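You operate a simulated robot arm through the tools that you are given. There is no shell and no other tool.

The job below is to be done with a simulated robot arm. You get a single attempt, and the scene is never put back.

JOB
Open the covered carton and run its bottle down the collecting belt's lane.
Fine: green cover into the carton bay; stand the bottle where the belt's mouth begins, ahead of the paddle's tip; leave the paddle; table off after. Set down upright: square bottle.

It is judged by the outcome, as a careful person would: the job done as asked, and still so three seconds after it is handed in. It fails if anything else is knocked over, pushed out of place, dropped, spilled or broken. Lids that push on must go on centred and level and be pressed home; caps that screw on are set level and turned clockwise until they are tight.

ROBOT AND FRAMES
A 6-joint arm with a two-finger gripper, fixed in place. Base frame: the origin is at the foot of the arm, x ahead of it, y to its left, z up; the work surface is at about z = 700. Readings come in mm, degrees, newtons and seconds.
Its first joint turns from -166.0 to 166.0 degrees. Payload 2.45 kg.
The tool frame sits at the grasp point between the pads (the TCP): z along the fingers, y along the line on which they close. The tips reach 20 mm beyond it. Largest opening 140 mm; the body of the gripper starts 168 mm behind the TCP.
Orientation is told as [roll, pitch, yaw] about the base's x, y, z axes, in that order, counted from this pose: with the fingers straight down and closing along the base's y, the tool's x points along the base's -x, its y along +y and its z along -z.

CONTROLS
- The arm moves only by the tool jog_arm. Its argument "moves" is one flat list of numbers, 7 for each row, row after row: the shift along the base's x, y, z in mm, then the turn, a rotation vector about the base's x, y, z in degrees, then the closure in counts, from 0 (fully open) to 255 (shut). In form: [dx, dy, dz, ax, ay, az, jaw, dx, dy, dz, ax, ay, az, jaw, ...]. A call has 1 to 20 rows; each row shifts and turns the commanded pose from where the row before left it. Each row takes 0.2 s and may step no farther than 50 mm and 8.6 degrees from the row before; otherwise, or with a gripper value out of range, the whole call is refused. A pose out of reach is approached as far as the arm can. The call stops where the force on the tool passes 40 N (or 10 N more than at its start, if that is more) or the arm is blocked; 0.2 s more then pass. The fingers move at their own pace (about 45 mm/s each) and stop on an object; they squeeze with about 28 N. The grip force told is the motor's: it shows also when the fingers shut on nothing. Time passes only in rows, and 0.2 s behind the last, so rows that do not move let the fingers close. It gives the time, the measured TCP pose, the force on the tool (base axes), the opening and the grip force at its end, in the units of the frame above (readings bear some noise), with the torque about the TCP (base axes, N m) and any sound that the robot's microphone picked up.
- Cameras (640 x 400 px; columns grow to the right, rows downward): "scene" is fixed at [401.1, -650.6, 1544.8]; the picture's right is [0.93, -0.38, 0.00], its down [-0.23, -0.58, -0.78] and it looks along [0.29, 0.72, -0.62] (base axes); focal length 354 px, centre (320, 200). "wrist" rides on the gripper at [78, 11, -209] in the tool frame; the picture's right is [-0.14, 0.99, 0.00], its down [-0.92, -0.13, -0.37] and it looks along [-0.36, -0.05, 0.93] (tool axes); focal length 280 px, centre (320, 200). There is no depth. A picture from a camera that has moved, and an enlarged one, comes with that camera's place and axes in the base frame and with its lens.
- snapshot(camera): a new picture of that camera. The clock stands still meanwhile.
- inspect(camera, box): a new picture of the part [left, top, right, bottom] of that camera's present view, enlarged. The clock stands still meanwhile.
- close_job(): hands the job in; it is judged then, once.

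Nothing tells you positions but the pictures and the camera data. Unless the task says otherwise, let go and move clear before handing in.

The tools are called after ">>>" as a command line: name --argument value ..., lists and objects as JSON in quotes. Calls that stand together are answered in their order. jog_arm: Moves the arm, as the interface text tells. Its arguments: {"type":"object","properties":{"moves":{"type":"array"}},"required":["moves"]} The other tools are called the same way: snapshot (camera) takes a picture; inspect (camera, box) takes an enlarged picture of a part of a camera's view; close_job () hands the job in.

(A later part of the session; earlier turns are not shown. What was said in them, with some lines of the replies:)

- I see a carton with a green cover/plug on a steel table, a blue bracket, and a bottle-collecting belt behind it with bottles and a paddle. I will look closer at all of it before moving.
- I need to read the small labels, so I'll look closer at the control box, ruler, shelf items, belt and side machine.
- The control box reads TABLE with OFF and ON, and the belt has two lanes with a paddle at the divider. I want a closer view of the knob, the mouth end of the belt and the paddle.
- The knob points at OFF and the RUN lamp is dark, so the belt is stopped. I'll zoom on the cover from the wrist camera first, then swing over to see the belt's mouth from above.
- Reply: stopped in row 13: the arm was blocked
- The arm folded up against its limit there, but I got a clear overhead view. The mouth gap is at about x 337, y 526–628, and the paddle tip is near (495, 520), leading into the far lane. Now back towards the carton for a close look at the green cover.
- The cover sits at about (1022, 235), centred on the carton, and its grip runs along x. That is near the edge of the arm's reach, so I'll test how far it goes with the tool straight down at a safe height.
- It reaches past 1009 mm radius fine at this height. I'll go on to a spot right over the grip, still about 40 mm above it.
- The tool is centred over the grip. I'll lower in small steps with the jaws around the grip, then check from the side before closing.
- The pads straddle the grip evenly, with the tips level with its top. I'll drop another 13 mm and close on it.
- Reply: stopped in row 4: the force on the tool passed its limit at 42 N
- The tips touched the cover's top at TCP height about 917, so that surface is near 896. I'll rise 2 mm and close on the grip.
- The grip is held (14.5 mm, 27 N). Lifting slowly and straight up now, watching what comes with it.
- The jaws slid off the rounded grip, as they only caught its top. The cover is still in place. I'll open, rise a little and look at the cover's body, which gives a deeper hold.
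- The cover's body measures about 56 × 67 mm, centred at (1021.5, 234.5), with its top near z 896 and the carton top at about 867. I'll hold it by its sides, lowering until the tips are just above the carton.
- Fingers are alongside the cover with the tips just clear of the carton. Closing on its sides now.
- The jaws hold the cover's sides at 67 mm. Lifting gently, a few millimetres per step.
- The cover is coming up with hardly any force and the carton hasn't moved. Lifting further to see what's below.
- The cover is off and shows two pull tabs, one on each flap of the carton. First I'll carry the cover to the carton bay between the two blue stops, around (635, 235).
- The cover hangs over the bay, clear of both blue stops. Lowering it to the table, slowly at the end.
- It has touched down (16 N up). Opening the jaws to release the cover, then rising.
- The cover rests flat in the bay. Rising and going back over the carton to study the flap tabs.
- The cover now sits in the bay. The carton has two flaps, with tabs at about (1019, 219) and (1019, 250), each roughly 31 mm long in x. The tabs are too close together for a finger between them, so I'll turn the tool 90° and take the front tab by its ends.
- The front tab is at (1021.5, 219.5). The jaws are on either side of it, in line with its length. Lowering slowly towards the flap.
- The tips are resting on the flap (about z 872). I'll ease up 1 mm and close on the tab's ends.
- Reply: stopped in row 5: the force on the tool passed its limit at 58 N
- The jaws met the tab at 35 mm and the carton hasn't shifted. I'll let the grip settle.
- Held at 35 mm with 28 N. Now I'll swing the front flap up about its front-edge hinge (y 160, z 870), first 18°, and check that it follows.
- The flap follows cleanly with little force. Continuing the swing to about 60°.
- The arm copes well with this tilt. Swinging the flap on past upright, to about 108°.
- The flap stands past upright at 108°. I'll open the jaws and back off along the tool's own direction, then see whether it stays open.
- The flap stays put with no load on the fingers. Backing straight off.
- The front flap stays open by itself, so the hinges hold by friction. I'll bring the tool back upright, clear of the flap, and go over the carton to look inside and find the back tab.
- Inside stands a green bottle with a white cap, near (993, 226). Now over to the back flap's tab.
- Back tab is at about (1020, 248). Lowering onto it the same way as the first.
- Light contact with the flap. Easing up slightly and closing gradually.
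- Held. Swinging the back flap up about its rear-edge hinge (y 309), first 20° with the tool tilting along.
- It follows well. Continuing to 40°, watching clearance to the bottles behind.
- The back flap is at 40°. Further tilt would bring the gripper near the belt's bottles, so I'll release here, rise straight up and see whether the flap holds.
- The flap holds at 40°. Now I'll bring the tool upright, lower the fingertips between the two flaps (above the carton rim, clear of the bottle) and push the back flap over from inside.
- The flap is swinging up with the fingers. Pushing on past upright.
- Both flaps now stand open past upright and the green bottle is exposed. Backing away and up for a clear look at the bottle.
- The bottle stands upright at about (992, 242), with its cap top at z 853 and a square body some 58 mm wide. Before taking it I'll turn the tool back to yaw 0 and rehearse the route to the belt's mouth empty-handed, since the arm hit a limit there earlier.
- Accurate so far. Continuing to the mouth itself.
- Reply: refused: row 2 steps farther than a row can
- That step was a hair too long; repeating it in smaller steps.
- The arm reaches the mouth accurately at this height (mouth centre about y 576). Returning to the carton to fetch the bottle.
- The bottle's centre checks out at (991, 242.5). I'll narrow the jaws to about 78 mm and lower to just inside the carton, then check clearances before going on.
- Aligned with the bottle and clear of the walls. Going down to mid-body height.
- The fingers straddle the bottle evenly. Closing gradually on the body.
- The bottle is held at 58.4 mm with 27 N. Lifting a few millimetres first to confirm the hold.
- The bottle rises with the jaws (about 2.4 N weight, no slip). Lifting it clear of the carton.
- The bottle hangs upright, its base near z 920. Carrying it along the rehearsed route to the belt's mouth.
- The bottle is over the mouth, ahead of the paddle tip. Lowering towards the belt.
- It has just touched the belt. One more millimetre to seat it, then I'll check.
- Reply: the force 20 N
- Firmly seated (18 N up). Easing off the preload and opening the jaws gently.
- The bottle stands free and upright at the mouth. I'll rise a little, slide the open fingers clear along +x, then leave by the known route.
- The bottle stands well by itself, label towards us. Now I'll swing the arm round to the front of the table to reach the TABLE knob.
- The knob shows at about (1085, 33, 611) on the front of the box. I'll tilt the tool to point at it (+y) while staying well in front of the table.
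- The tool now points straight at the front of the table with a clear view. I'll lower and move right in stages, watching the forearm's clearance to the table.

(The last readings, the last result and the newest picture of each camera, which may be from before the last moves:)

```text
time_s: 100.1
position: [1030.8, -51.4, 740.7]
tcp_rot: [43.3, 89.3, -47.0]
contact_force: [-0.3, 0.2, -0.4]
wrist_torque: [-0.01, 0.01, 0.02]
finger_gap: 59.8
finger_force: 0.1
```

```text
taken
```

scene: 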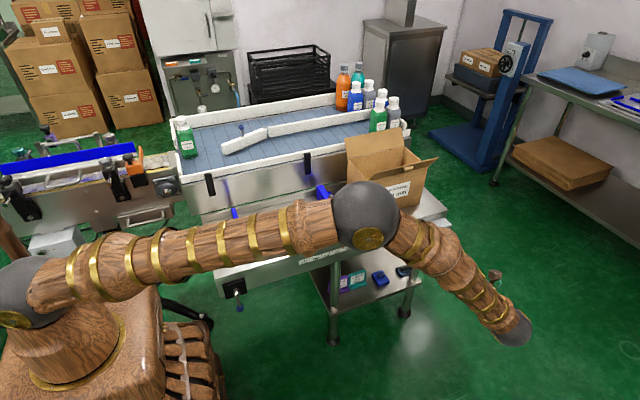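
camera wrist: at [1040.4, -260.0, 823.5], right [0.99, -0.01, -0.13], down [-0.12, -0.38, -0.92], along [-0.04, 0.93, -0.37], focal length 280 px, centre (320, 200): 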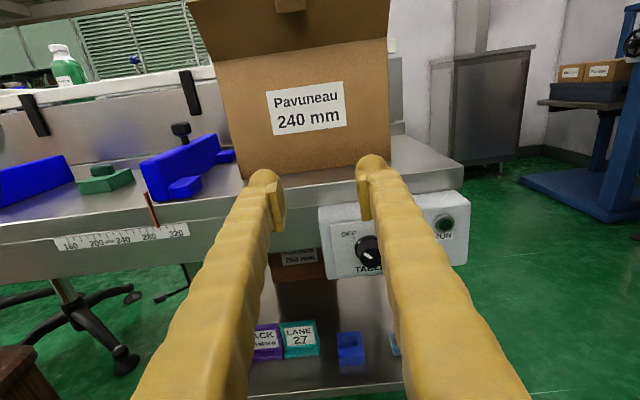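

>>> inspect --camera "wrist" --box '[310, 190, 470, 290]'

>>> inspect --camera "wrist" --box '[230, 230, 420, 370]'

```text
4.00 times, centred on (390, 240) of wrist
camera zoom: at [1040.4, -260.0, 823.5], right [0.99, -0.01, -0.13], down [-0.12, -0.38, -0.92], along [-0.04, 0.93, -0.37], focal length 1122 px, centre (40, 40)
```

zoom: 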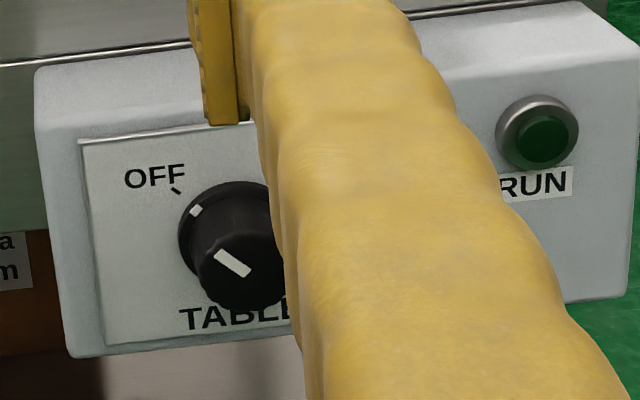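

```text
2.86 times, centred on (325, 300) of wrist
camera zoom: at [1040.4, -260.0, 823.5], right [0.99, -0.01, -0.13], down [-0.12, -0.38, -0.92], along [-0.04, 0.93, -0.37], focal length 801 px, centre (306, -86)
```

zoom: 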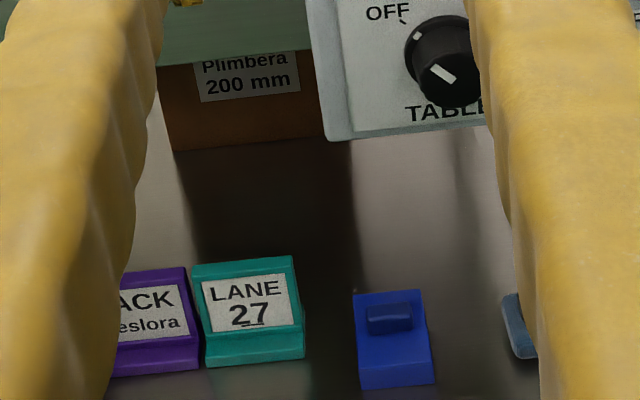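

The knob points at OFF. Moving closer, level with it but still 60 mm in front.

>>> jog_arm --moves '[16, -5, -30, 0, 0, 0, 130, 16, -5, -36, 0, 0, 0, 130, 15, -5, -36, 0, 0, 0, 130, 0, 0, -8, 0, 0, 0, 130, 0, 0, 0, 0, 0, 0, 130]'

>>> snapshot --camera "wrist"

>>> inspect --camera "wrist" --box '[240, 120, 400, 240]'

>>> snapshot --camera "scene"

```text
time_s: 101.3
position: [1079.0, -67.0, 629.1]
tcp_rot: [41.9, 89.4, -48.6]
contact_force: [0.8, -0.1, -0.3]
wrist_torque: [0.03, -0.02, 0.0]
finger_gap: 68.5
finger_force: 0.1
```

```text
taken
camera wrist: at [1088.6, -276.6, 711.0], right [0.99, -0.01, -0.13], down [-0.12, -0.38, -0.92], along [-0.04, 0.93, -0.37], focal length 280 px, centre (320, 200)
```

wrist: 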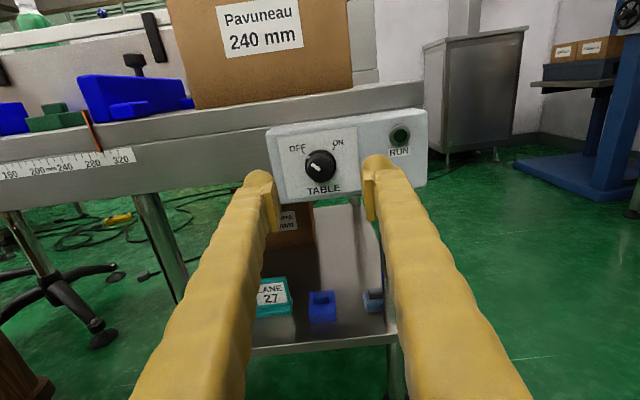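

```text
3.33 times, centred on (320, 180) of wrist
camera zoom: at [1088.6, -276.6, 711.0], right [0.99, -0.01, -0.13], down [-0.12, -0.38, -0.92], along [-0.04, 0.93, -0.37], focal length 935 px, centre (320, 267)
```

zoom: 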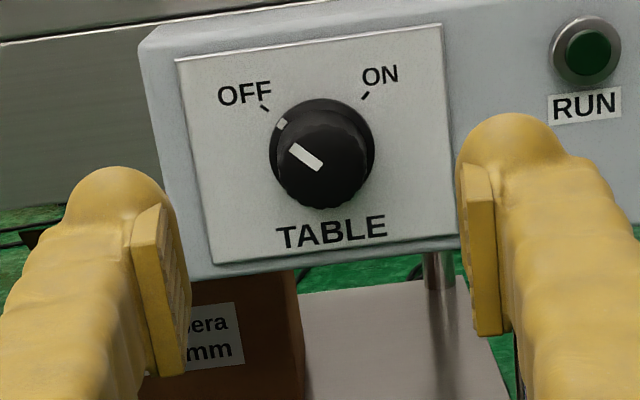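

```text
taken
```

scene: 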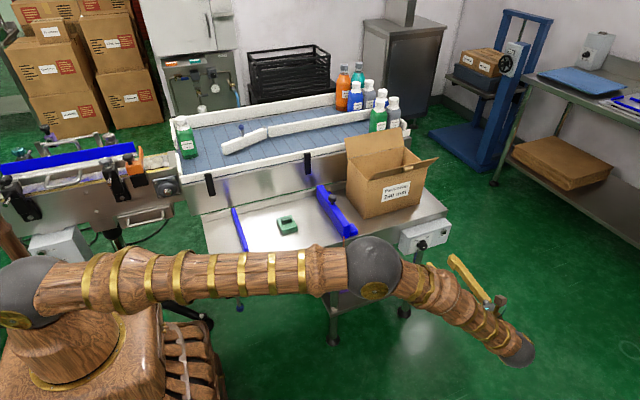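

I have a clear view of the knob: face centre about (1081, 28, 627), roughly 30 mm across, panel near y 49. Going from OFF to ON is 90° clockwise. I'll pre-turn the wrist −45° so the turn is symmetric, then advance onto the knob.

>>> jog_arm --moves '[0.5, 0, -0.5, 0, -7.5, 0, 130, 0.5, 0, -0.5, 0, -7.5, 0, 130, 0.5, 0, -0.5, 0, -7.5, 0, 130, 0.3, 0, -0.5, 0, -7.5, 0, 130, 0, 0, 0, 0, -7.5, 0, 130, 0, 0, 0, 0, -7.5, 0, 130, 0, 0, 0, 0, 0, 0, 130]'

>>> snapshot --camera "wrist"

>>> inspect --camera "wrist" --box '[240, 120, 400, 240]'

```text
time_s: 102.9
position: [1081.3, -67.3, 628.8]
tcp_rot: [90.0, 44.4, -0.6]
contact_force: [0.4, 0.1, -0.1]
wrist_torque: [0.0, 0.02, 0.02]
finger_gap: 68.7
finger_force: 0.0
```

```text
taken
camera wrist: at [1030.9, -276.8, 692.8], right [0.79, -0.01, 0.61], down [0.56, -0.38, -0.74], along [0.23, 0.93, -0.29], focal length 280 px, centre (320, 200)
```

wrist: 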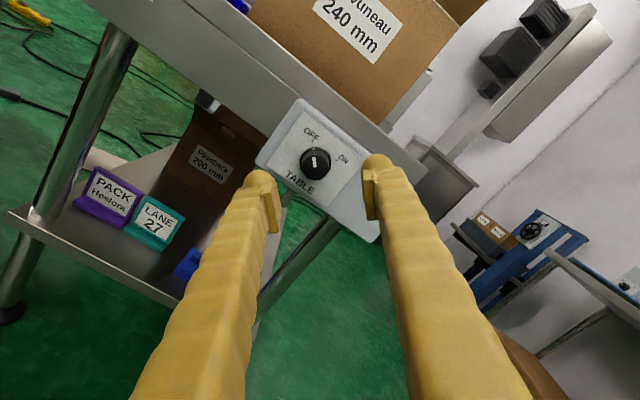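

```text
3.33 times, centred on (320, 180) of wrist
camera zoom: at [1030.9, -276.8, 692.8], right [0.79, -0.01, 0.61], down [0.56, -0.38, -0.74], along [0.23, 0.93, -0.29], focal length 935 px, centre (320, 267)
```

zoom: 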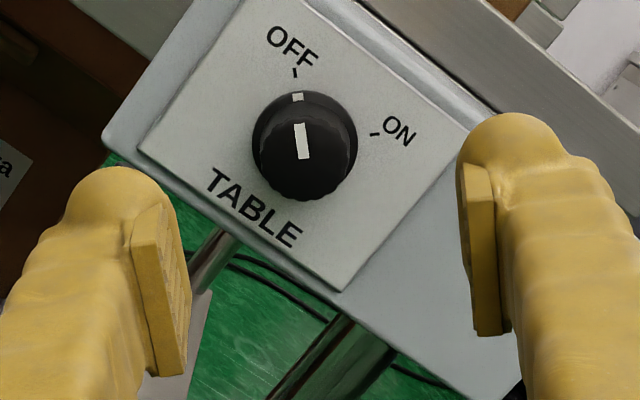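

The wrist turned cleanly. The knob's centre is about 2.5 mm left and 4.7 mm below the tool axis, so I'll correct that and approach part way.

>>> jog_arm --moves '[-1.2, 10, -2.4, 0, 0, 0, 130, -1.2, 20, -2.3, 0, 0, 0, 130, 0, 20, 0, 0, 0, 0, 130, 0, 10, 0, 0, 0, 0, 130, 0, 0, 0, 0, 0, 0, 130]'

>>> inspect --camera "wrist" --box '[240, 120, 400, 240]'

```text
time_s: 104.1
position: [1077.9, -8.0, 624.4]
tcp_rot: [89.9, 44.7, -0.5]
contact_force: [-1.0, -0.9, -0.7]
wrist_torque: [-0.03, 0.02, 0.01]
finger_gap: 68.6
finger_force: 0.0
```

```text
3.33 times, centred on (320, 180) of wrist
camera zoom: at [1028.0, -216.9, 689.8], right [0.79, -0.01, 0.61], down [0.56, -0.38, -0.74], along [0.23, 0.93, -0.29], focal length 935 px, centre (320, 267)
```

zoom: 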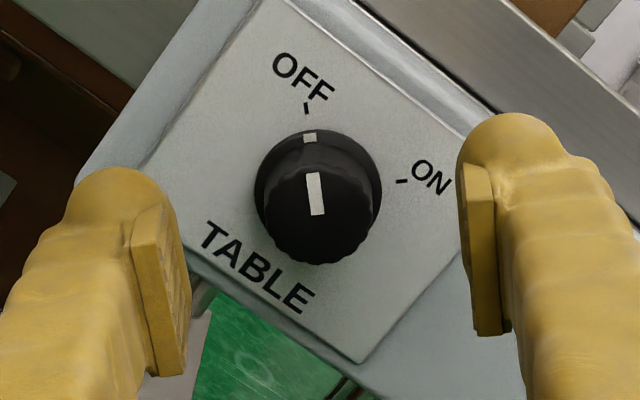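

Nearly centred; a final correction of about 1 mm right and 2.3 mm down, then forward until the pads are over the knob.

>>> jog_arm --moves '[1, 8, -2.3, 0, 0, 0, 130, 0, 10, 0, 0, 0, 0, 130, 0, 8, 0, 0, 0, 0, 130, 0, 5, 0, 0, 0, 0, 130, 0, 0, 0, 0, 0, 0, 130]'

>>> inspect --camera "wrist" --box '[240, 120, 400, 240]'

>>> inspect --camera "scene" --box '[380, 200, 480, 300]'

```text
time_s: 105.3
position: [1077.6, 24.5, 624.5]
tcp_rot: [89.9, 44.6, -0.7]
contact_force: [-0.2, 0.5, -0.1]
wrist_torque: [0.0, -0.01, 0.0]
finger_gap: 68.9
finger_force: 0.1
```

```text
3.33 times, centred on (320, 180) of wrist
camera zoom: at [1028.4, -184.9, 688.5], right [0.79, -0.01, 0.61], down [0.56, -0.38, -0.74], along [0.23, 0.93, -0.29], focal length 935 px, centre (320, 267)
```

zoom: 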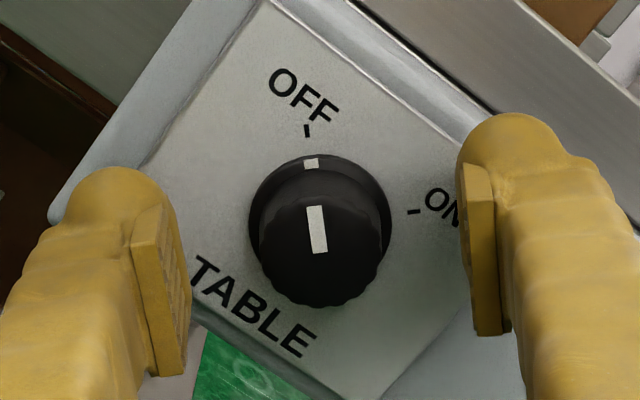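

```text
4.00 times, centred on (430, 250) of scene
camera zoom: at [401.1, -650.6, 1544.8], right [0.93, -0.38, 0.0], down [-0.23, -0.58, -0.78], along [0.29, 0.72, -0.62], focal length 1416 px, centre (-120, 0)
```

zoom: 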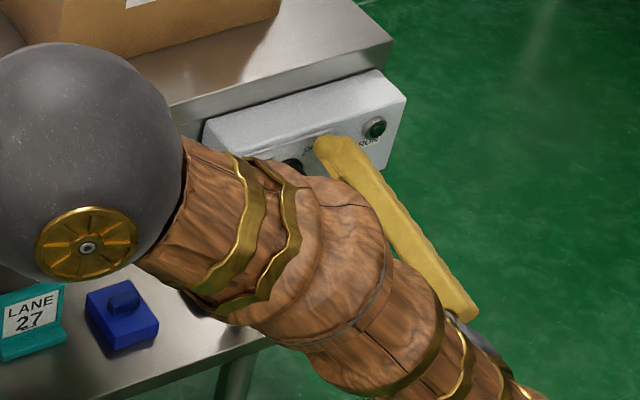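

Well centred on the knob, with the tips just short of the panel. Going 2 mm further and closing gradually.

>>> jog_arm --moves '[0, 2, -0.5, 0, 0, 0, 150, 0, 0, 0, 0, 0, 0, 175, 0, 0, 0, 0, 0, 0, 190, 0, 0, 0, 0, 0, 0, 196, 0, 0, 0, 0, 0, 0, 202, 0, 0, 0, 0, 0, 0, 215, 0, 0, 0, 0, 0, 0, 255, 0, 0, 0, 0, 0, 0, 255]'

>>> inspect --camera "wrist" --box '[240, 120, 400, 240]'

```text
time_s: 107.1
position: [1079.7, 26.1, 622.6]
tcp_rot: [89.9, 44.6, -0.6]
contact_force: [2.2, 1.8, 1.0]
wrist_torque: [0.02, -0.01, -0.03]
finger_gap: 30.9
finger_force: 45.4
```

```text
3.33 times, centred on (320, 180) of wrist
camera zoom: at [1029.1, -183.4, 687.5], right [0.79, -0.01, 0.61], down [0.56, -0.38, -0.74], along [0.23, 0.93, -0.29], focal length 935 px, centre (320, 267)
```

zoom: 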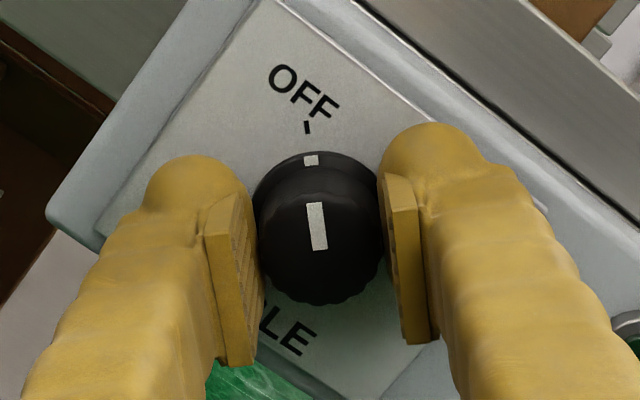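

The knob is gripped at 31 mm, pointer at OFF. Turning it 90° clockwise to ON.

>>> jog_arm --moves '[0, 0, 0, 0, 7.5, 0, 255, 0, 0, 0, 0, 7.5, 0, 255, 0, 0, 0, 0, 7.5, 0, 255, 0, 0, 0, 0, 7.5, 0, 255, 0, 0, 0, 0, 7.5, 0, 255, 0, 0, 0, 0, 7.5, 0, 255]'

>>> inspect --camera "wrist" --box '[240, 120, 400, 240]'

>>> snapshot --camera "scene"

```text
time_s: 108.5
position: [1079.7, 26.0, 624.1]
tcp_rot: [39.8, 89.3, -50.7]
contact_force: [7.2, 5.9, 23.4]
wrist_torque: [0.2, -0.01, -0.08]
finger_gap: 30.7
finger_force: 44.9
```

```text
3.33 times, centred on (320, 180) of wrist
camera zoom: at [1088.9, -183.5, 704.9], right [0.99, -0.01, -0.13], down [-0.12, -0.38, -0.92], along [-0.04, 0.93, -0.37], focal length 935 px, centre (320, 267)
```

zoom: 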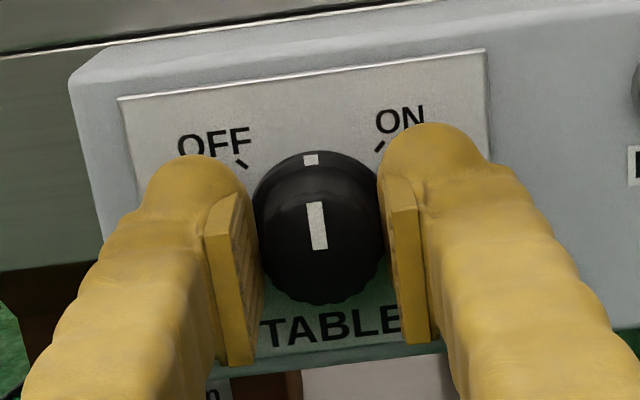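

```text
taken
```

scene: 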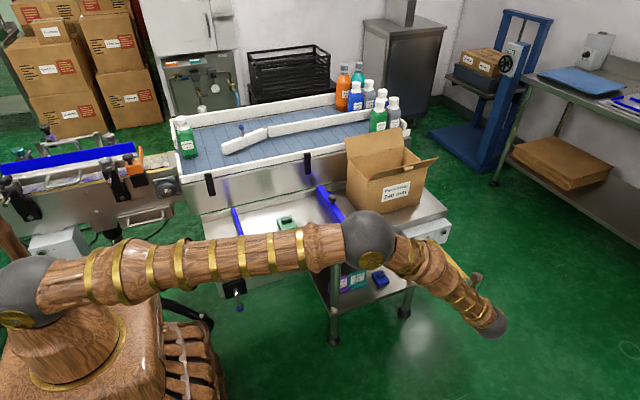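

Half way round, and the wrist is pressing down slightly on the knob (23 N). I'll ease 1 mm up and finish the turn.

>>> jog_arm --moves '[0.4, -0.2, 1.2, 0, 0, 0, 255, 0, 0, 0, 0, 7.5, 0, 255, 0, 0, 0, 0, 7.5, 0, 255, 0, 0, 0, 0, 7.5, 0, 255, 0, 0, 0, 0, 7.5, 0, 255]'

>>> inspect --camera "wrist" --box '[240, 100, 440, 240]'

>>> inspect --camera "scene" --box '[150, 60, 430, 200]'

```text
time_s: 109.7
position: [1080.1, 26.3, 623.4]
tcp_rot: [-88.7, 60.3, -179.1]
contact_force: [14.4, 13.5, 16.7]
wrist_torque: [0.18, -0.02, -0.13]
finger_gap: 30.7
finger_force: 44.9
```

```text
2.86 times, centred on (340, 170) of wrist
camera zoom: at [1128.5, -183.5, 689.4], right [0.79, -0.01, -0.61], down [-0.57, -0.38, -0.73], along [-0.22, 0.93, -0.3], focal length 801 px, centre (263, 286)
```

zoom: 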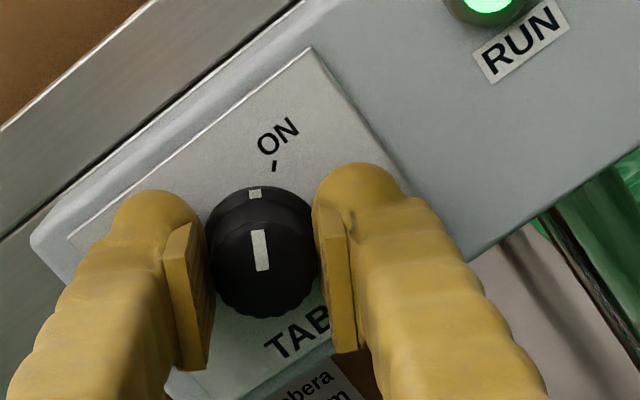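

```text
2.29 times, centred on (290, 130) of scene
camera zoom: at [401.1, -650.6, 1544.8], right [0.93, -0.38, 0.0], down [-0.23, -0.58, -0.78], along [0.29, 0.72, -0.62], focal length 809 px, centre (389, 360)
```

zoom: 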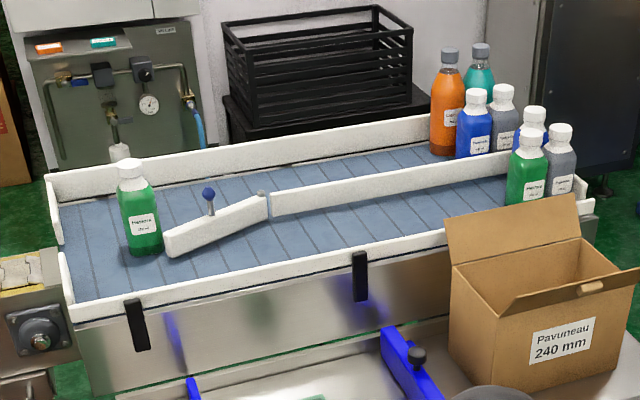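

The RUN lamp is lit and the bottle is moving. I'll bring the knob the last bit to ON and watch the bottle.

>>> jog_arm --moves '[0.4, 0.3, 0.5, 0, 7.5, 0, 255, 0, 0, 0, 0, 0, 0, 255]'

>>> inspect --camera "scene" --box '[150, 60, 430, 200]'

```text
time_s: 110.3
position: [1081.1, 25.7, 622.7]
tcp_rot: [-89.0, 52.8, -179.2]
contact_force: [-10.1, -2.2, 14.3]
wrist_torque: [0.14, 0.02, 0.14]
finger_gap: 30.6
finger_force: 45.0
```

```text
2.29 times, centred on (290, 130) of scene
camera zoom: at [401.1, -650.6, 1544.8], right [0.93, -0.38, 0.0], down [-0.23, -0.58, -0.78], along [0.29, 0.72, -0.62], focal length 809 px, centre (389, 360)
```

zoom: 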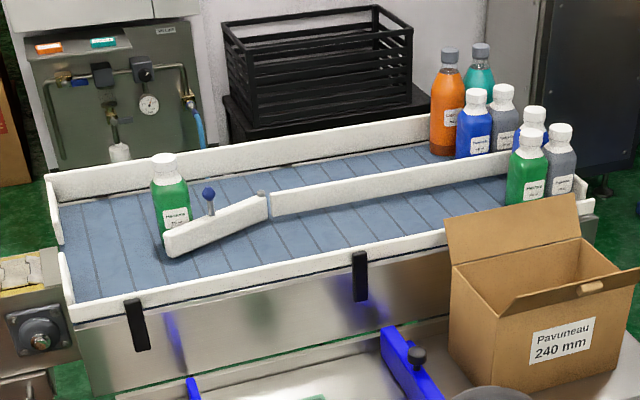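

The bottle travels at about 100 mm/s and is passing on the far side of the paddle, into the lane it opens. Holding the knob and watching.

>>> jog_arm --moves '[0, 0, 0, 0, 0, 0, 255, 0, 0, 0, 0, 0, 0, 255, 0, 0, 0, 0, 0, 0, 255]'

>>> inspect --camera "scene" --box '[150, 60, 430, 200]'

```text
time_s: 111.1
position: [1080.3, 26.2, 622.1]
tcp_rot: [-88.9, 52.9, -179.2]
contact_force: [-30.0, -16.6, 11.9]
wrist_torque: [0.14, 0.03, 0.41]
finger_gap: 30.8
finger_force: 44.6
```

```text
2.29 times, centred on (290, 130) of scene
camera zoom: at [401.1, -650.6, 1544.8], right [0.93, -0.38, 0.0], down [-0.23, -0.58, -0.78], along [0.29, 0.72, -0.62], focal length 809 px, centre (389, 360)
```

zoom: 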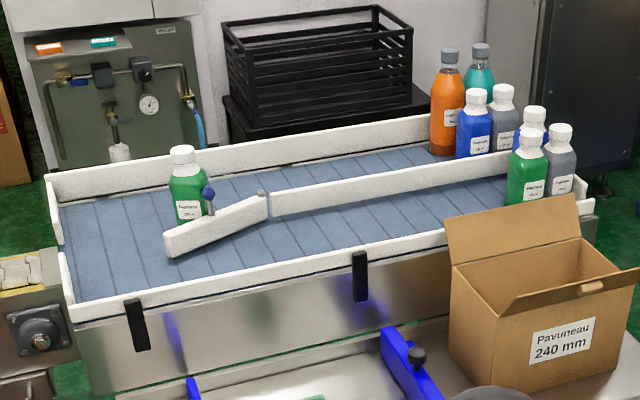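

The bottle has met the paddle and is sliding along it. The wrist is straining a bit on the knob, so I'll ease that while I keep watching.

>>> jog_arm --moves '[-0.6, -0.4, 0.3, 0, 0, 0, 255, 0, 0, 0, 0, 0, 0, 255]'

>>> inspect --camera "scene" --box '[200, 80, 320, 160]'

>>> inspect --camera "wrist" --box '[240, 100, 440, 240]'

```text
time_s: 111.7
position: [1080.7, 26.4, 623.2]
tcp_rot: [-89.0, 53.0, -179.3]
contact_force: [-6.5, -10.1, -4.4]
wrist_torque: [-0.12, -0.02, 0.04]
finger_gap: 30.5
finger_force: 45.1
```

```text
5.00 times, centred on (260, 120) of scene
camera zoom: at [401.1, -650.6, 1544.8], right [0.93, -0.38, 0.0], down [-0.23, -0.58, -0.78], along [0.29, 0.72, -0.62], focal length 1769 px, centre (620, 600)
```

zoom: 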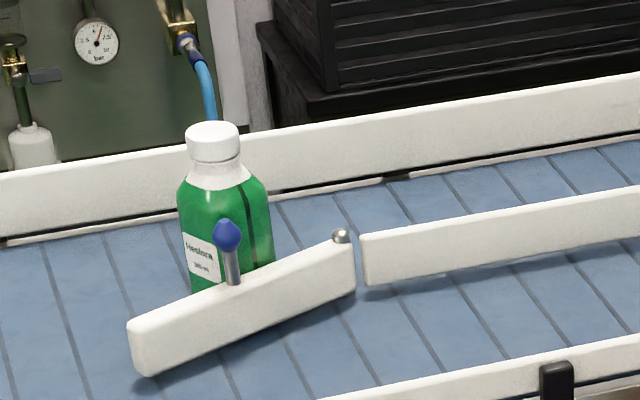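

```text
2.86 times, centred on (340, 170) of wrist
camera zoom: at [1136.3, -183.5, 682.8], right [0.71, -0.01, -0.71], down [-0.66, -0.38, -0.65], along [-0.26, 0.93, -0.27], focal length 801 px, centre (263, 286)
```

zoom: 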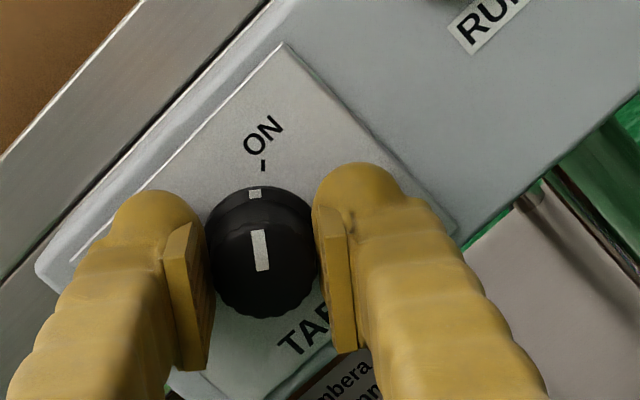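

>>> jog_arm --moves '[0, -0.2, 0, 0, 0, 0, 255, 0, 0, 0, 0, 0, 0, 255, 0, 0, 0, 0, 0, 0, 255]'

>>> inspect --camera "scene" --box '[150, 60, 430, 200]'

```text
time_s: 112.5
position: [1081.3, 25.2, 623.0]
tcp_rot: [-88.9, 52.9, -179.3]
contact_force: [33.1, -1.0, -20.7]
wrist_torque: [-0.18, -0.06, -0.34]
finger_gap: 30.8
finger_force: 45.2
```

```text
2.29 times, centred on (290, 130) of scene
camera zoom: at [401.1, -650.6, 1544.8], right [0.93, -0.38, 0.0], down [-0.23, -0.58, -0.78], along [0.29, 0.72, -0.62], focal length 809 px, centre (389, 360)
```

zoom: 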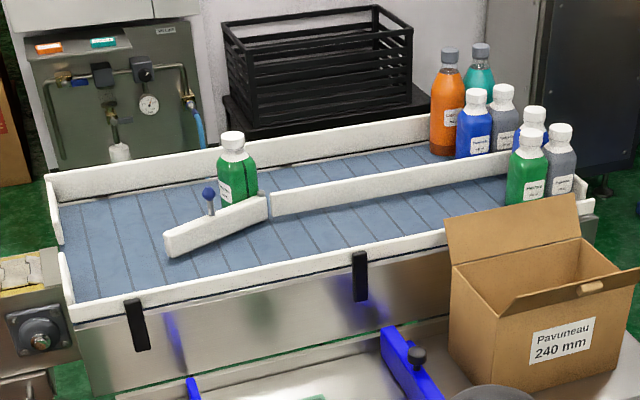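

Good progress: the bottle has rounded the paddle into the far lane. Trimming the wrist load again and waiting on.

>>> jog_arm --moves '[0.3, 0, -0.3, 0, 0, 0, 255, 0, 0, 0, 0, 0, 0, 255, 0, 0, 0, 0, 0, 0, 255]'

>>> inspect --camera "scene" --box '[150, 60, 430, 200]'

```text
time_s: 113.3
position: [1080.7, 26.5, 622.2]
tcp_rot: [-89.0, 52.9, -179.2]
contact_force: [40.5, 8.2, -21.0]
wrist_torque: [-0.15, -0.02, -0.41]
finger_gap: 30.4
finger_force: 45.0
```

```text
2.29 times, centred on (290, 130) of scene
camera zoom: at [401.1, -650.6, 1544.8], right [0.93, -0.38, 0.0], down [-0.23, -0.58, -0.78], along [0.29, 0.72, -0.62], focal length 809 px, centre (389, 360)
```

zoom: 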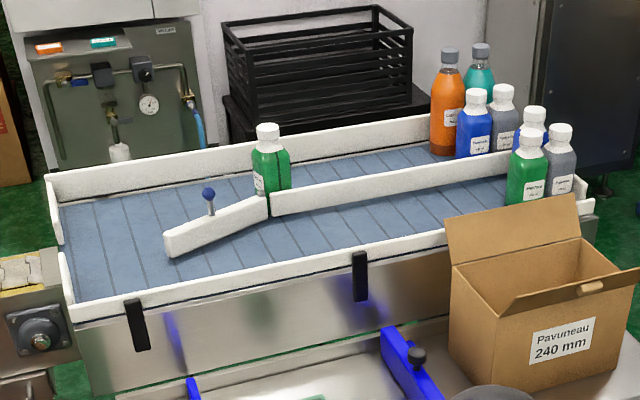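

>>> jog_arm --moves '[0.7, 0, -0.5, 0, 0, 0, 255, 0, 0, 0, 0, 0, 0, 255, 0, 0, 0, 0, 0, 0, 255]'

>>> inspect --camera "scene" --box '[150, 60, 430, 200]'

```text
time_s: 114.1
position: [1081.0, 25.7, 622.9]
tcp_rot: [-89.1, 52.9, -179.2]
contact_force: [-4.1, 5.9, -1.5]
wrist_torque: [-0.04, -0.04, 0.08]
finger_gap: 30.9
finger_force: 44.6
```

```text
2.29 times, centred on (290, 130) of scene
camera zoom: at [401.1, -650.6, 1544.8], right [0.93, -0.38, 0.0], down [-0.23, -0.58, -0.78], along [0.29, 0.72, -0.62], focal length 809 px, centre (389, 360)
```

zoom: 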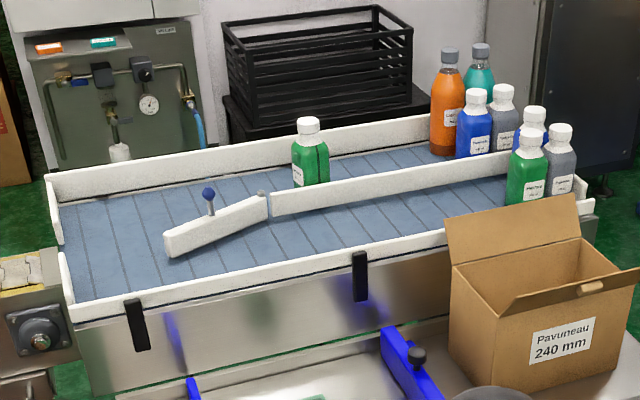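

The load is relieved and the bottle is travelling down the far lane. Waiting a little longer.

>>> jog_arm --moves '[0, 0, 0, 0, 0, 0, 255, 0, 0, 0, 0, 0, 0, 255, 0, 0, 0, 0, 0, 0, 255, 0, 0, 0, 0, 0, 0, 255, 0, 0, 0, 0, 0, 0, 255]'

>>> inspect --camera "scene" --box '[150, 60, 430, 200]'

```text
time_s: 115.3
position: [1080.7, 25.6, 623.3]
tcp_rot: [-89.0, 53.0, -179.2]
contact_force: [-31.7, 7.0, 7.3]
wrist_torque: [0.05, 0.03, 0.31]
finger_gap: 30.5
finger_force: 45.2
```

```text
2.29 times, centred on (290, 130) of scene
camera zoom: at [401.1, -650.6, 1544.8], right [0.93, -0.38, 0.0], down [-0.23, -0.58, -0.78], along [0.29, 0.72, -0.62], focal length 809 px, centre (389, 360)
```

zoom: 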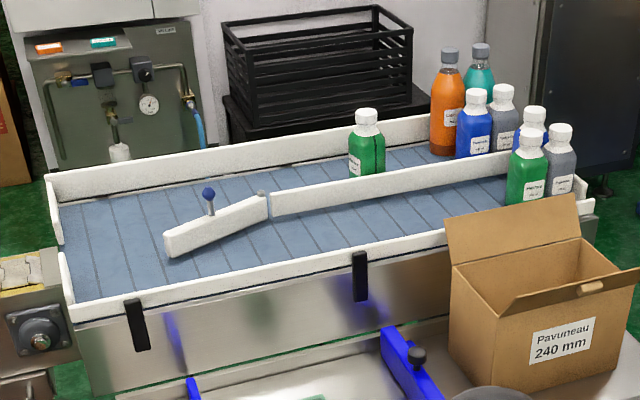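

The bottle is close behind the queue in the far lane. Turning the knob back to OFF now, since the switch trips about half way round.

>>> jog_arm --moves '[-0.5, 0, 0.1, 0, -8.2, 0, 255, -0.1, 0, 0, 0, -8.2, 0, 255, -0.1, 0, 0, 0, -8.2, 0, 255, -0.1, 0, 0, 0, -8.2, 0, 255, -0.1, 0, 0, 0, -8.2, 0, 255, 0, 0, -0.1, 0, -8.2, 0, 255, 0, 0, -0.2, 0, -8.2, 0, 255]'

>>> inspect --camera "scene" --box '[150, 60, 430, 200]'

>>> inspect --camera "wrist" --box '[240, 100, 440, 240]'

```text
time_s: 116.9
position: [1079.3, 26.0, 622.8]
tcp_rot: [89.2, 69.6, -1.3]
contact_force: [-12.9, 29.6, -1.8]
wrist_torque: [-0.06, 0.03, 0.07]
finger_gap: 30.5
finger_force: 44.9
```

```text
2.29 times, centred on (290, 130) of scene
camera zoom: at [401.1, -650.6, 1544.8], right [0.93, -0.38, 0.0], down [-0.23, -0.58, -0.78], along [0.29, 0.72, -0.62], focal length 809 px, centre (389, 360)
```

zoom: 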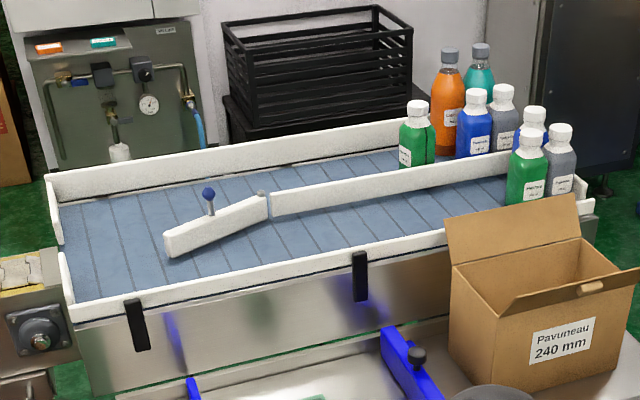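

```text
2.86 times, centred on (340, 170) of wrist
camera zoom: at [1061.1, -183.7, 702.9], right [0.98, -0.01, 0.22], down [0.2, -0.37, -0.91], along [0.09, 0.93, -0.36], focal length 801 px, centre (263, 286)
```

zoom: 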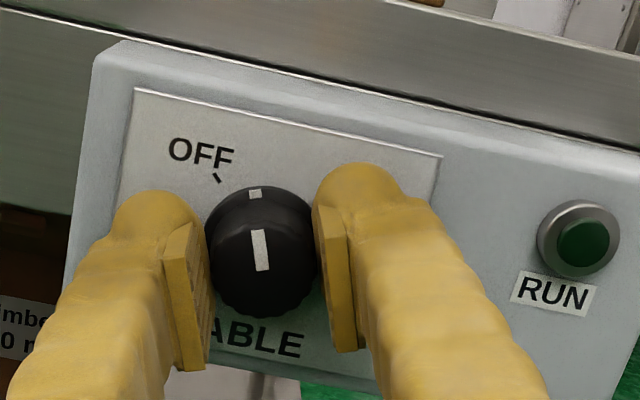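

The RUN lamp is out and the bottle has stopped just behind the queue, upright. Finishing the turn fully to OFF.

>>> jog_arm --moves '[-0.2, 0.4, -0.2, 0, -8.2, 0, 255, 0, 0, -0.2, 0, -8.2, 0, 255, 0, 0, -0.2, 0, -8.2, 0, 255, 0, 0, 0, 0, 0, 0, 255]'

>>> inspect --camera "wrist" --box '[240, 100, 440, 240]'

>>> inspect --camera "scene" --box '[310, 50, 430, 150]'

```text
time_s: 117.9
position: [1079.1, 25.8, 623.4]
tcp_rot: [89.9, 45.0, -0.6]
contact_force: [-3.2, 16.7, 6.6]
wrist_torque: [0.07, -0.02, 0.08]
finger_gap: 30.9
finger_force: 44.9
```

```text
2.86 times, centred on (340, 170) of wrist
camera zoom: at [1029.7, -183.8, 687.7], right [0.8, -0.01, 0.6], down [0.56, -0.38, -0.74], along [0.23, 0.93, -0.29], focal length 801 px, centre (263, 286)
```

zoom: 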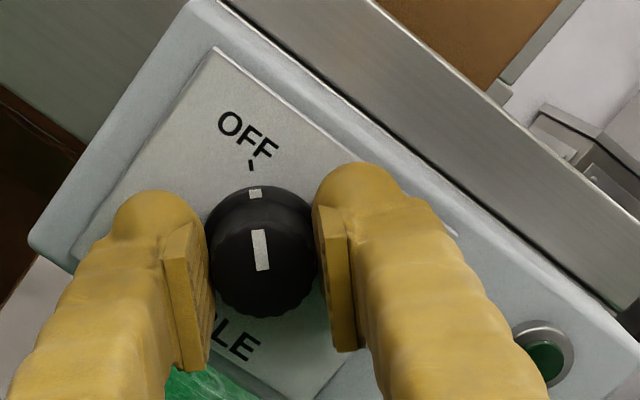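

```text
4.00 times, centred on (370, 100) of scene
camera zoom: at [401.1, -650.6, 1544.8], right [0.93, -0.38, 0.0], down [-0.23, -0.58, -0.78], along [0.29, 0.72, -0.62], focal length 1416 px, centre (120, 600)
```

zoom: 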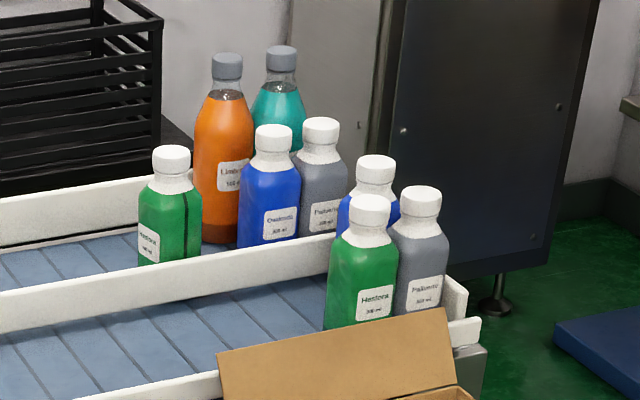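

The table is off and all bottles stand. The bottle halted about 60 mm short of the queue, so I'll give the belt one short extra pulse to bring it properly to the end of the lane, starting by turning the knob to just before the switch point.

>>> jog_arm --moves '[0, 0.2, 0.2, 0, 8.2, 0, 255, 0.1, 0, 0.2, 0, 8.2, 0, 255, 0.1, 0, 0.2, 0, 8.2, 0, 255, 0.1, 0, 0.2, 0, 8.2, 0, 255]'

>>> inspect --camera "wrist" --box '[240, 100, 440, 240]'

>>> inspect --camera "scene" --box '[310, 50, 430, 150]'

```text
time_s: 118.9
position: [1079.2, 25.9, 622.7]
tcp_rot: [88.0, 78.0, -2.5]
contact_force: [5.7, -5.4, -4.7]
wrist_torque: [-0.03, -0.01, -0.06]
finger_gap: 30.8
finger_force: 45.1
```

```text
2.86 times, centred on (340, 170) of wrist
camera zoom: at [1072.3, -183.8, 705.1], right [1.0, -0.01, 0.07], down [0.06, -0.38, -0.92], along [0.04, 0.93, -0.37], focal length 801 px, centre (263, 286)
```

zoom: 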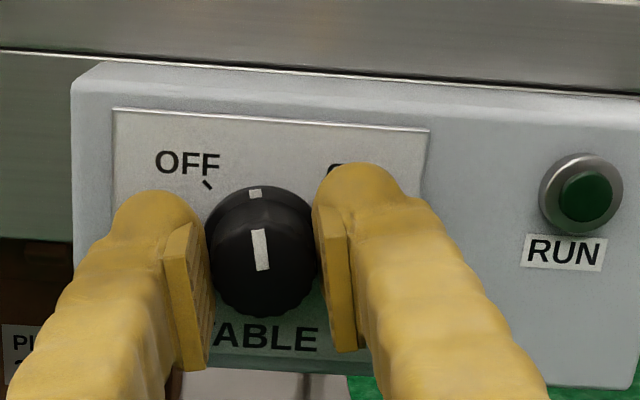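

```text
4.00 times, centred on (370, 100) of scene
camera zoom: at [401.1, -650.6, 1544.8], right [0.93, -0.38, 0.0], down [-0.23, -0.58, -0.78], along [0.29, 0.72, -0.62], focal length 1416 px, centre (120, 600)
```

zoom: 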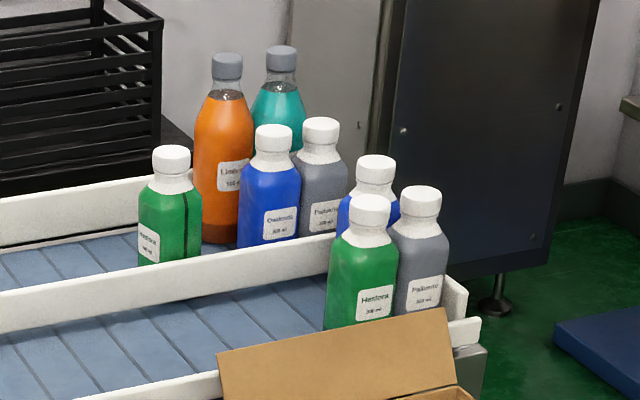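

Still off, pointer 12° short of upright. Two more steps to switch on briefly, then I'll look.

>>> jog_arm --moves '[0.1, 0, 0, 0, 8.2, 0, 255, 0.1, 0, 0, 0, 8.2, 0, 255]'

>>> inspect --camera "scene" --box '[310, 50, 430, 150]'

>>> inspect --camera "wrist" --box '[240, 100, 440, 240]'

```text
time_s: 119.7
position: [1080.2, 26.1, 623.5]
tcp_rot: [-82.7, 85.6, -173.1]
contact_force: [8.0, -3.0, -7.5]
wrist_torque: [-0.01, 0.02, -0.11]
finger_gap: 30.5
finger_force: 45.2
stopped in row 2: the force on the tool passed its limit at 42 N (the readings are from after the stop); the commanded pose is now the measured one
```

```text
4.00 times, centred on (370, 100) of scene
camera zoom: at [401.1, -650.6, 1544.8], right [0.93, -0.38, 0.0], down [-0.23, -0.58, -0.78], along [0.29, 0.72, -0.62], focal length 1416 px, centre (120, 600)
```

zoom: 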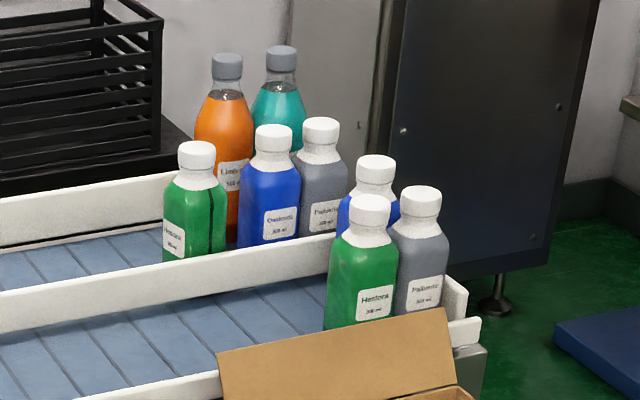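

```text
2.86 times, centred on (340, 170) of wrist
camera zoom: at [1095.1, -183.7, 704.1], right [0.98, -0.01, -0.21], down [-0.2, -0.38, -0.9], along [-0.07, 0.93, -0.37], focal length 801 px, centre (263, 286)
```

zoom: 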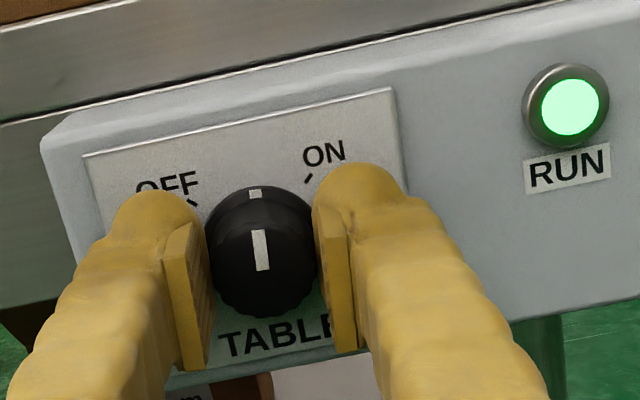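

The belt pulsed: the lamp is on and the bottle is about 20 mm from the queue. Turning straight back to OFF.

>>> jog_arm --moves '[-0.1, 0, 0, 0, -8.2, 0, 255, -0.1, 0, 0, 0, -8.2, 0, 255, -0.1, 0, -0.2, 0, -8.2, 0, 255, -0.1, 0, -0.2, 0, -8.2, 0, 255, -0.1, 0, -0.2, 0, -8.2, 0, 255, 0, 0, -0.2, 0, -8.2, 0, 255]'

>>> inspect --camera "scene" --box '[310, 50, 430, 150]'

>>> inspect --camera "wrist" --box '[240, 100, 440, 240]'

```text
time_s: 121.1
position: [1077.9, 25.5, 623.3]
tcp_rot: [89.8, 45.1, -0.7]
contact_force: [17.9, -6.5, -13.4]
wrist_torque: [-0.26, -0.02, -0.25]
finger_gap: 31.1
finger_force: 44.6
```

```text
4.00 times, centred on (370, 100) of scene
camera zoom: at [401.1, -650.6, 1544.8], right [0.93, -0.38, 0.0], down [-0.23, -0.58, -0.78], along [0.29, 0.72, -0.62], focal length 1416 px, centre (120, 600)
```

zoom: 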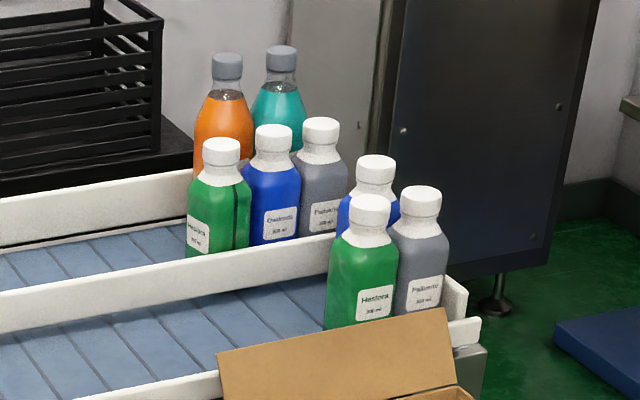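

```text
2.86 times, centred on (340, 170) of wrist
camera zoom: at [1029.0, -183.6, 687.7], right [0.8, -0.01, 0.6], down [0.55, -0.38, -0.74], along [0.23, 0.93, -0.29], focal length 801 px, centre (263, 286)
```

zoom: 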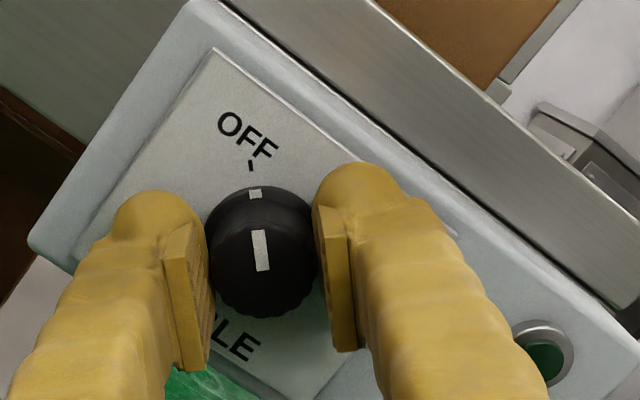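

The bottle has joined the queue upright, the RUN lamp is dark and the knob is back at OFF. Releasing the knob and backing straight off.

>>> jog_arm --moves '[0.2, 0, -0.2, 0, 0, 0, 240, 0, 0, 0, 0, 0, 0, 190, 0, 0, 0, 0, 0, 0, 150, 0, 0, 0, 0, 0, 0, 130, 0, -10, 0, 0, 0, 0, 130, 0, -25, 0, 0, 0, 0, 130, 0, -35, 0, 0, 0, 0, 130, 0, -25, 0, 0, 0, 0, 130, 0, 0, 0, 0, 0, 0, 130]'

>>> snapshot --camera "wrist"

>>> inspect --camera "wrist" --box '[240, 100, 440, 240]'

>>> snapshot --camera "scene"

```text
time_s: 123.1
position: [1078.7, -70.9, 624.2]
tcp_rot: [90.0, 45.2, -0.7]
contact_force: [0.1, 0.7, -0.4]
wrist_torque: [0.01, 0.03, -0.01]
finger_gap: 68.6
finger_force: 0.1
```

```text
taken
camera wrist: at [1029.8, -279.3, 689.4], right [0.8, -0.01, 0.6], down [0.55, -0.38, -0.74], along [0.23, 0.93, -0.29], focal length 280 px, centre (320, 200)
```

wrist: 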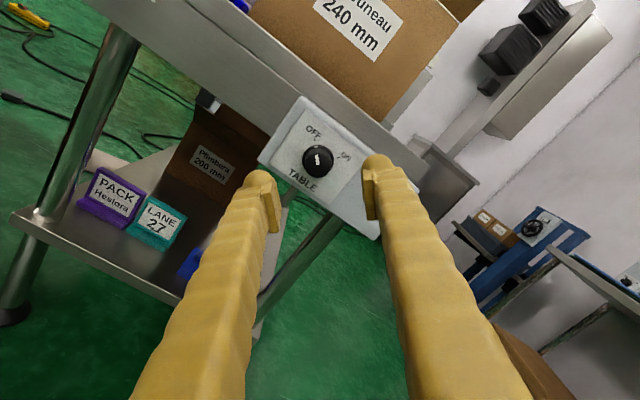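

```text
2.86 times, centred on (340, 170) of wrist
camera zoom: at [1029.8, -279.3, 689.4], right [0.8, -0.01, 0.6], down [0.55, -0.38, -0.74], along [0.23, 0.93, -0.29], focal length 801 px, centre (263, 286)
```

zoom: 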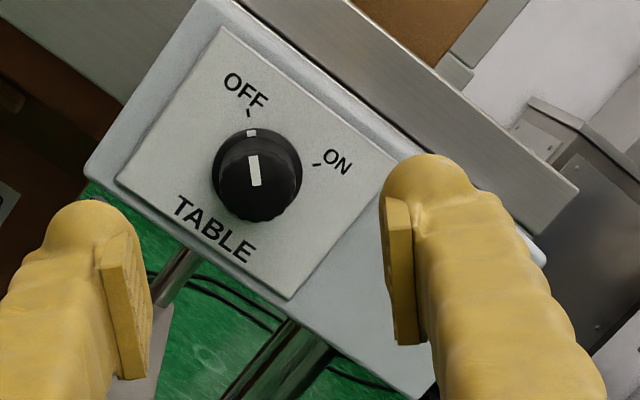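

```text
taken
```

scene: 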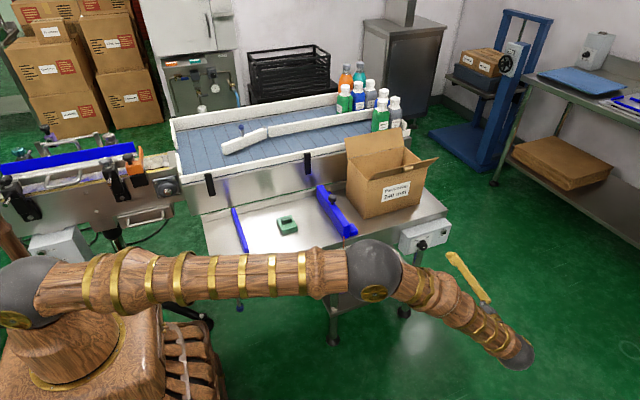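

The knob points exactly at OFF, as found, and nothing else has moved. I'll lift the arm away along the way it came, then do a last check.

>>> jog_arm --moves '[0, -3, 0, 0, 7.5, 0, 130, 0, 0, 0, 0, 7.5, 0, 130, 0, 0, 0, 0, 7.5, 0, 130, 0, 0, 0, 0, 7.5, 0, 130, 0, 0, 0, 0, 7.5, 0, 130, 0, 0, 0, 0, 7.5, 0, 130, -16, 5, 36, 0, 0, 0, 130, -16, 5, 36, 0, 0, 0, 130, -16, 5, 36, 0, 0, 0, 130, -18, 4, 38, 0, 0, 0, 130, -18, 4, 38, 0, 0, 0, 130, -18, 4, 38, 0, 0, 0, 130, -15, 4, 30, 0, 0, 0, 130, 0, 0, 0, 0, 0, 0, 130]'

>>> snapshot --camera "scene"

>>> snapshot --camera "wrist"

>>> inspect --camera "scene" --box '[310, 50, 430, 150]'

>>> inspect --camera "scene" --box '[150, 90, 310, 250]'

```text
time_s: 126.1
position: [963.4, -40.9, 873.3]
tcp_rot: [-18.1, 89.5, -108.6]
contact_force: [-0.5, -0.4, 0.1]
wrist_torque: [0.01, -0.01, 0.01]
finger_gap: 68.5
finger_force: 0.1
```

```text
taken
```

scene: 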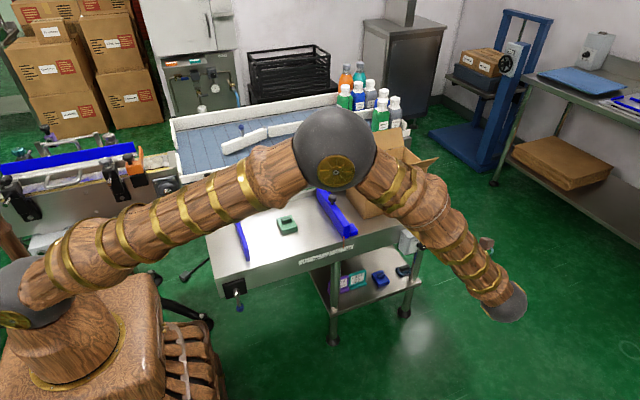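

```text
taken
camera wrist: at [972.2, -249.9, 955.6], right [0.99, -0.01, -0.14], down [-0.13, -0.38, -0.92], along [-0.04, 0.93, -0.37], focal length 280 px, centre (320, 200)
```

wrist: 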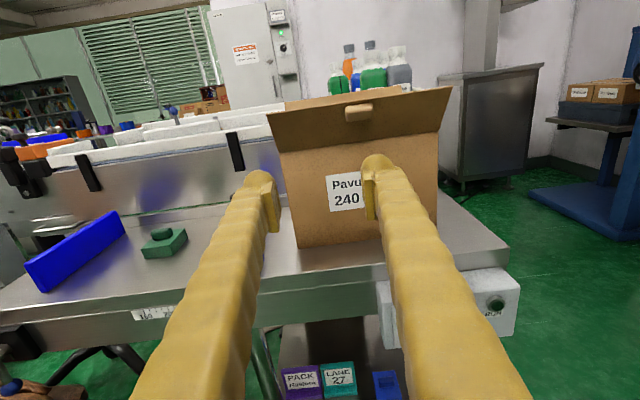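

```text
4.00 times, centred on (370, 100) of scene
camera zoom: at [401.1, -650.6, 1544.8], right [0.93, -0.38, 0.0], down [-0.23, -0.58, -0.78], along [0.29, 0.72, -0.62], focal length 1416 px, centre (120, 600)
```

zoom: 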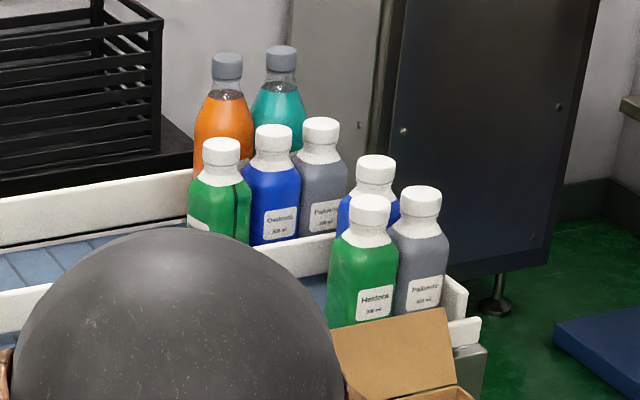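

```text
2.50 times, centred on (230, 170) of scene
camera zoom: at [401.1, -650.6, 1544.8], right [0.93, -0.38, 0.0], down [-0.23, -0.58, -0.78], along [0.29, 0.72, -0.62], focal length 885 px, centre (545, 275)
```

zoom: 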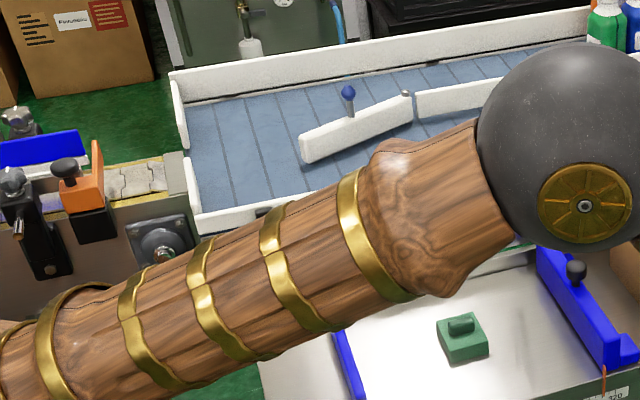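

The cover lies in the carton bay and the carton is open. The bottle stands upright at the end of the paddle's lane, the paddle is untouched, the table is off and the arm is clear. Handing in.

>>> close_job

```text
The job is handed in.
```

The job is done and handed in. The green bottle is standing upright at the end of the belt's far lane, just behind the queue, and the table is off.

- **Cover:** the green cover came off the carton and lies flat in the carton bay, between the two blue stops. My first grip on its handle slipped off, so I lifted it by its sides. The cover didn't drop.
- **Carton:** both flaps are open and hold by themselves. The carton did not move from its place that I could see.
- **Bottle:** I stood it upright at the belt's mouth, ahead of the paddle's tip. The belt carried it along the far side of the paddle into the far lane. I stopped about 60 mm short of the queue the first time, so I gave the belt one short extra pulse to bring it to the end. It turned a little against the paddle on the way, so it isn't quite square to the belt.
- **Paddle:** I left it as it was set. The bottle slid along it, and it looked unmoved afterwards.
- **Table:** the knob is back at OFF and the RUN lamp is out.
- **Other bottles:** all are still standing. The ones in the near lane look to have shifted a few millimetres towards the end stop while the belt ran.
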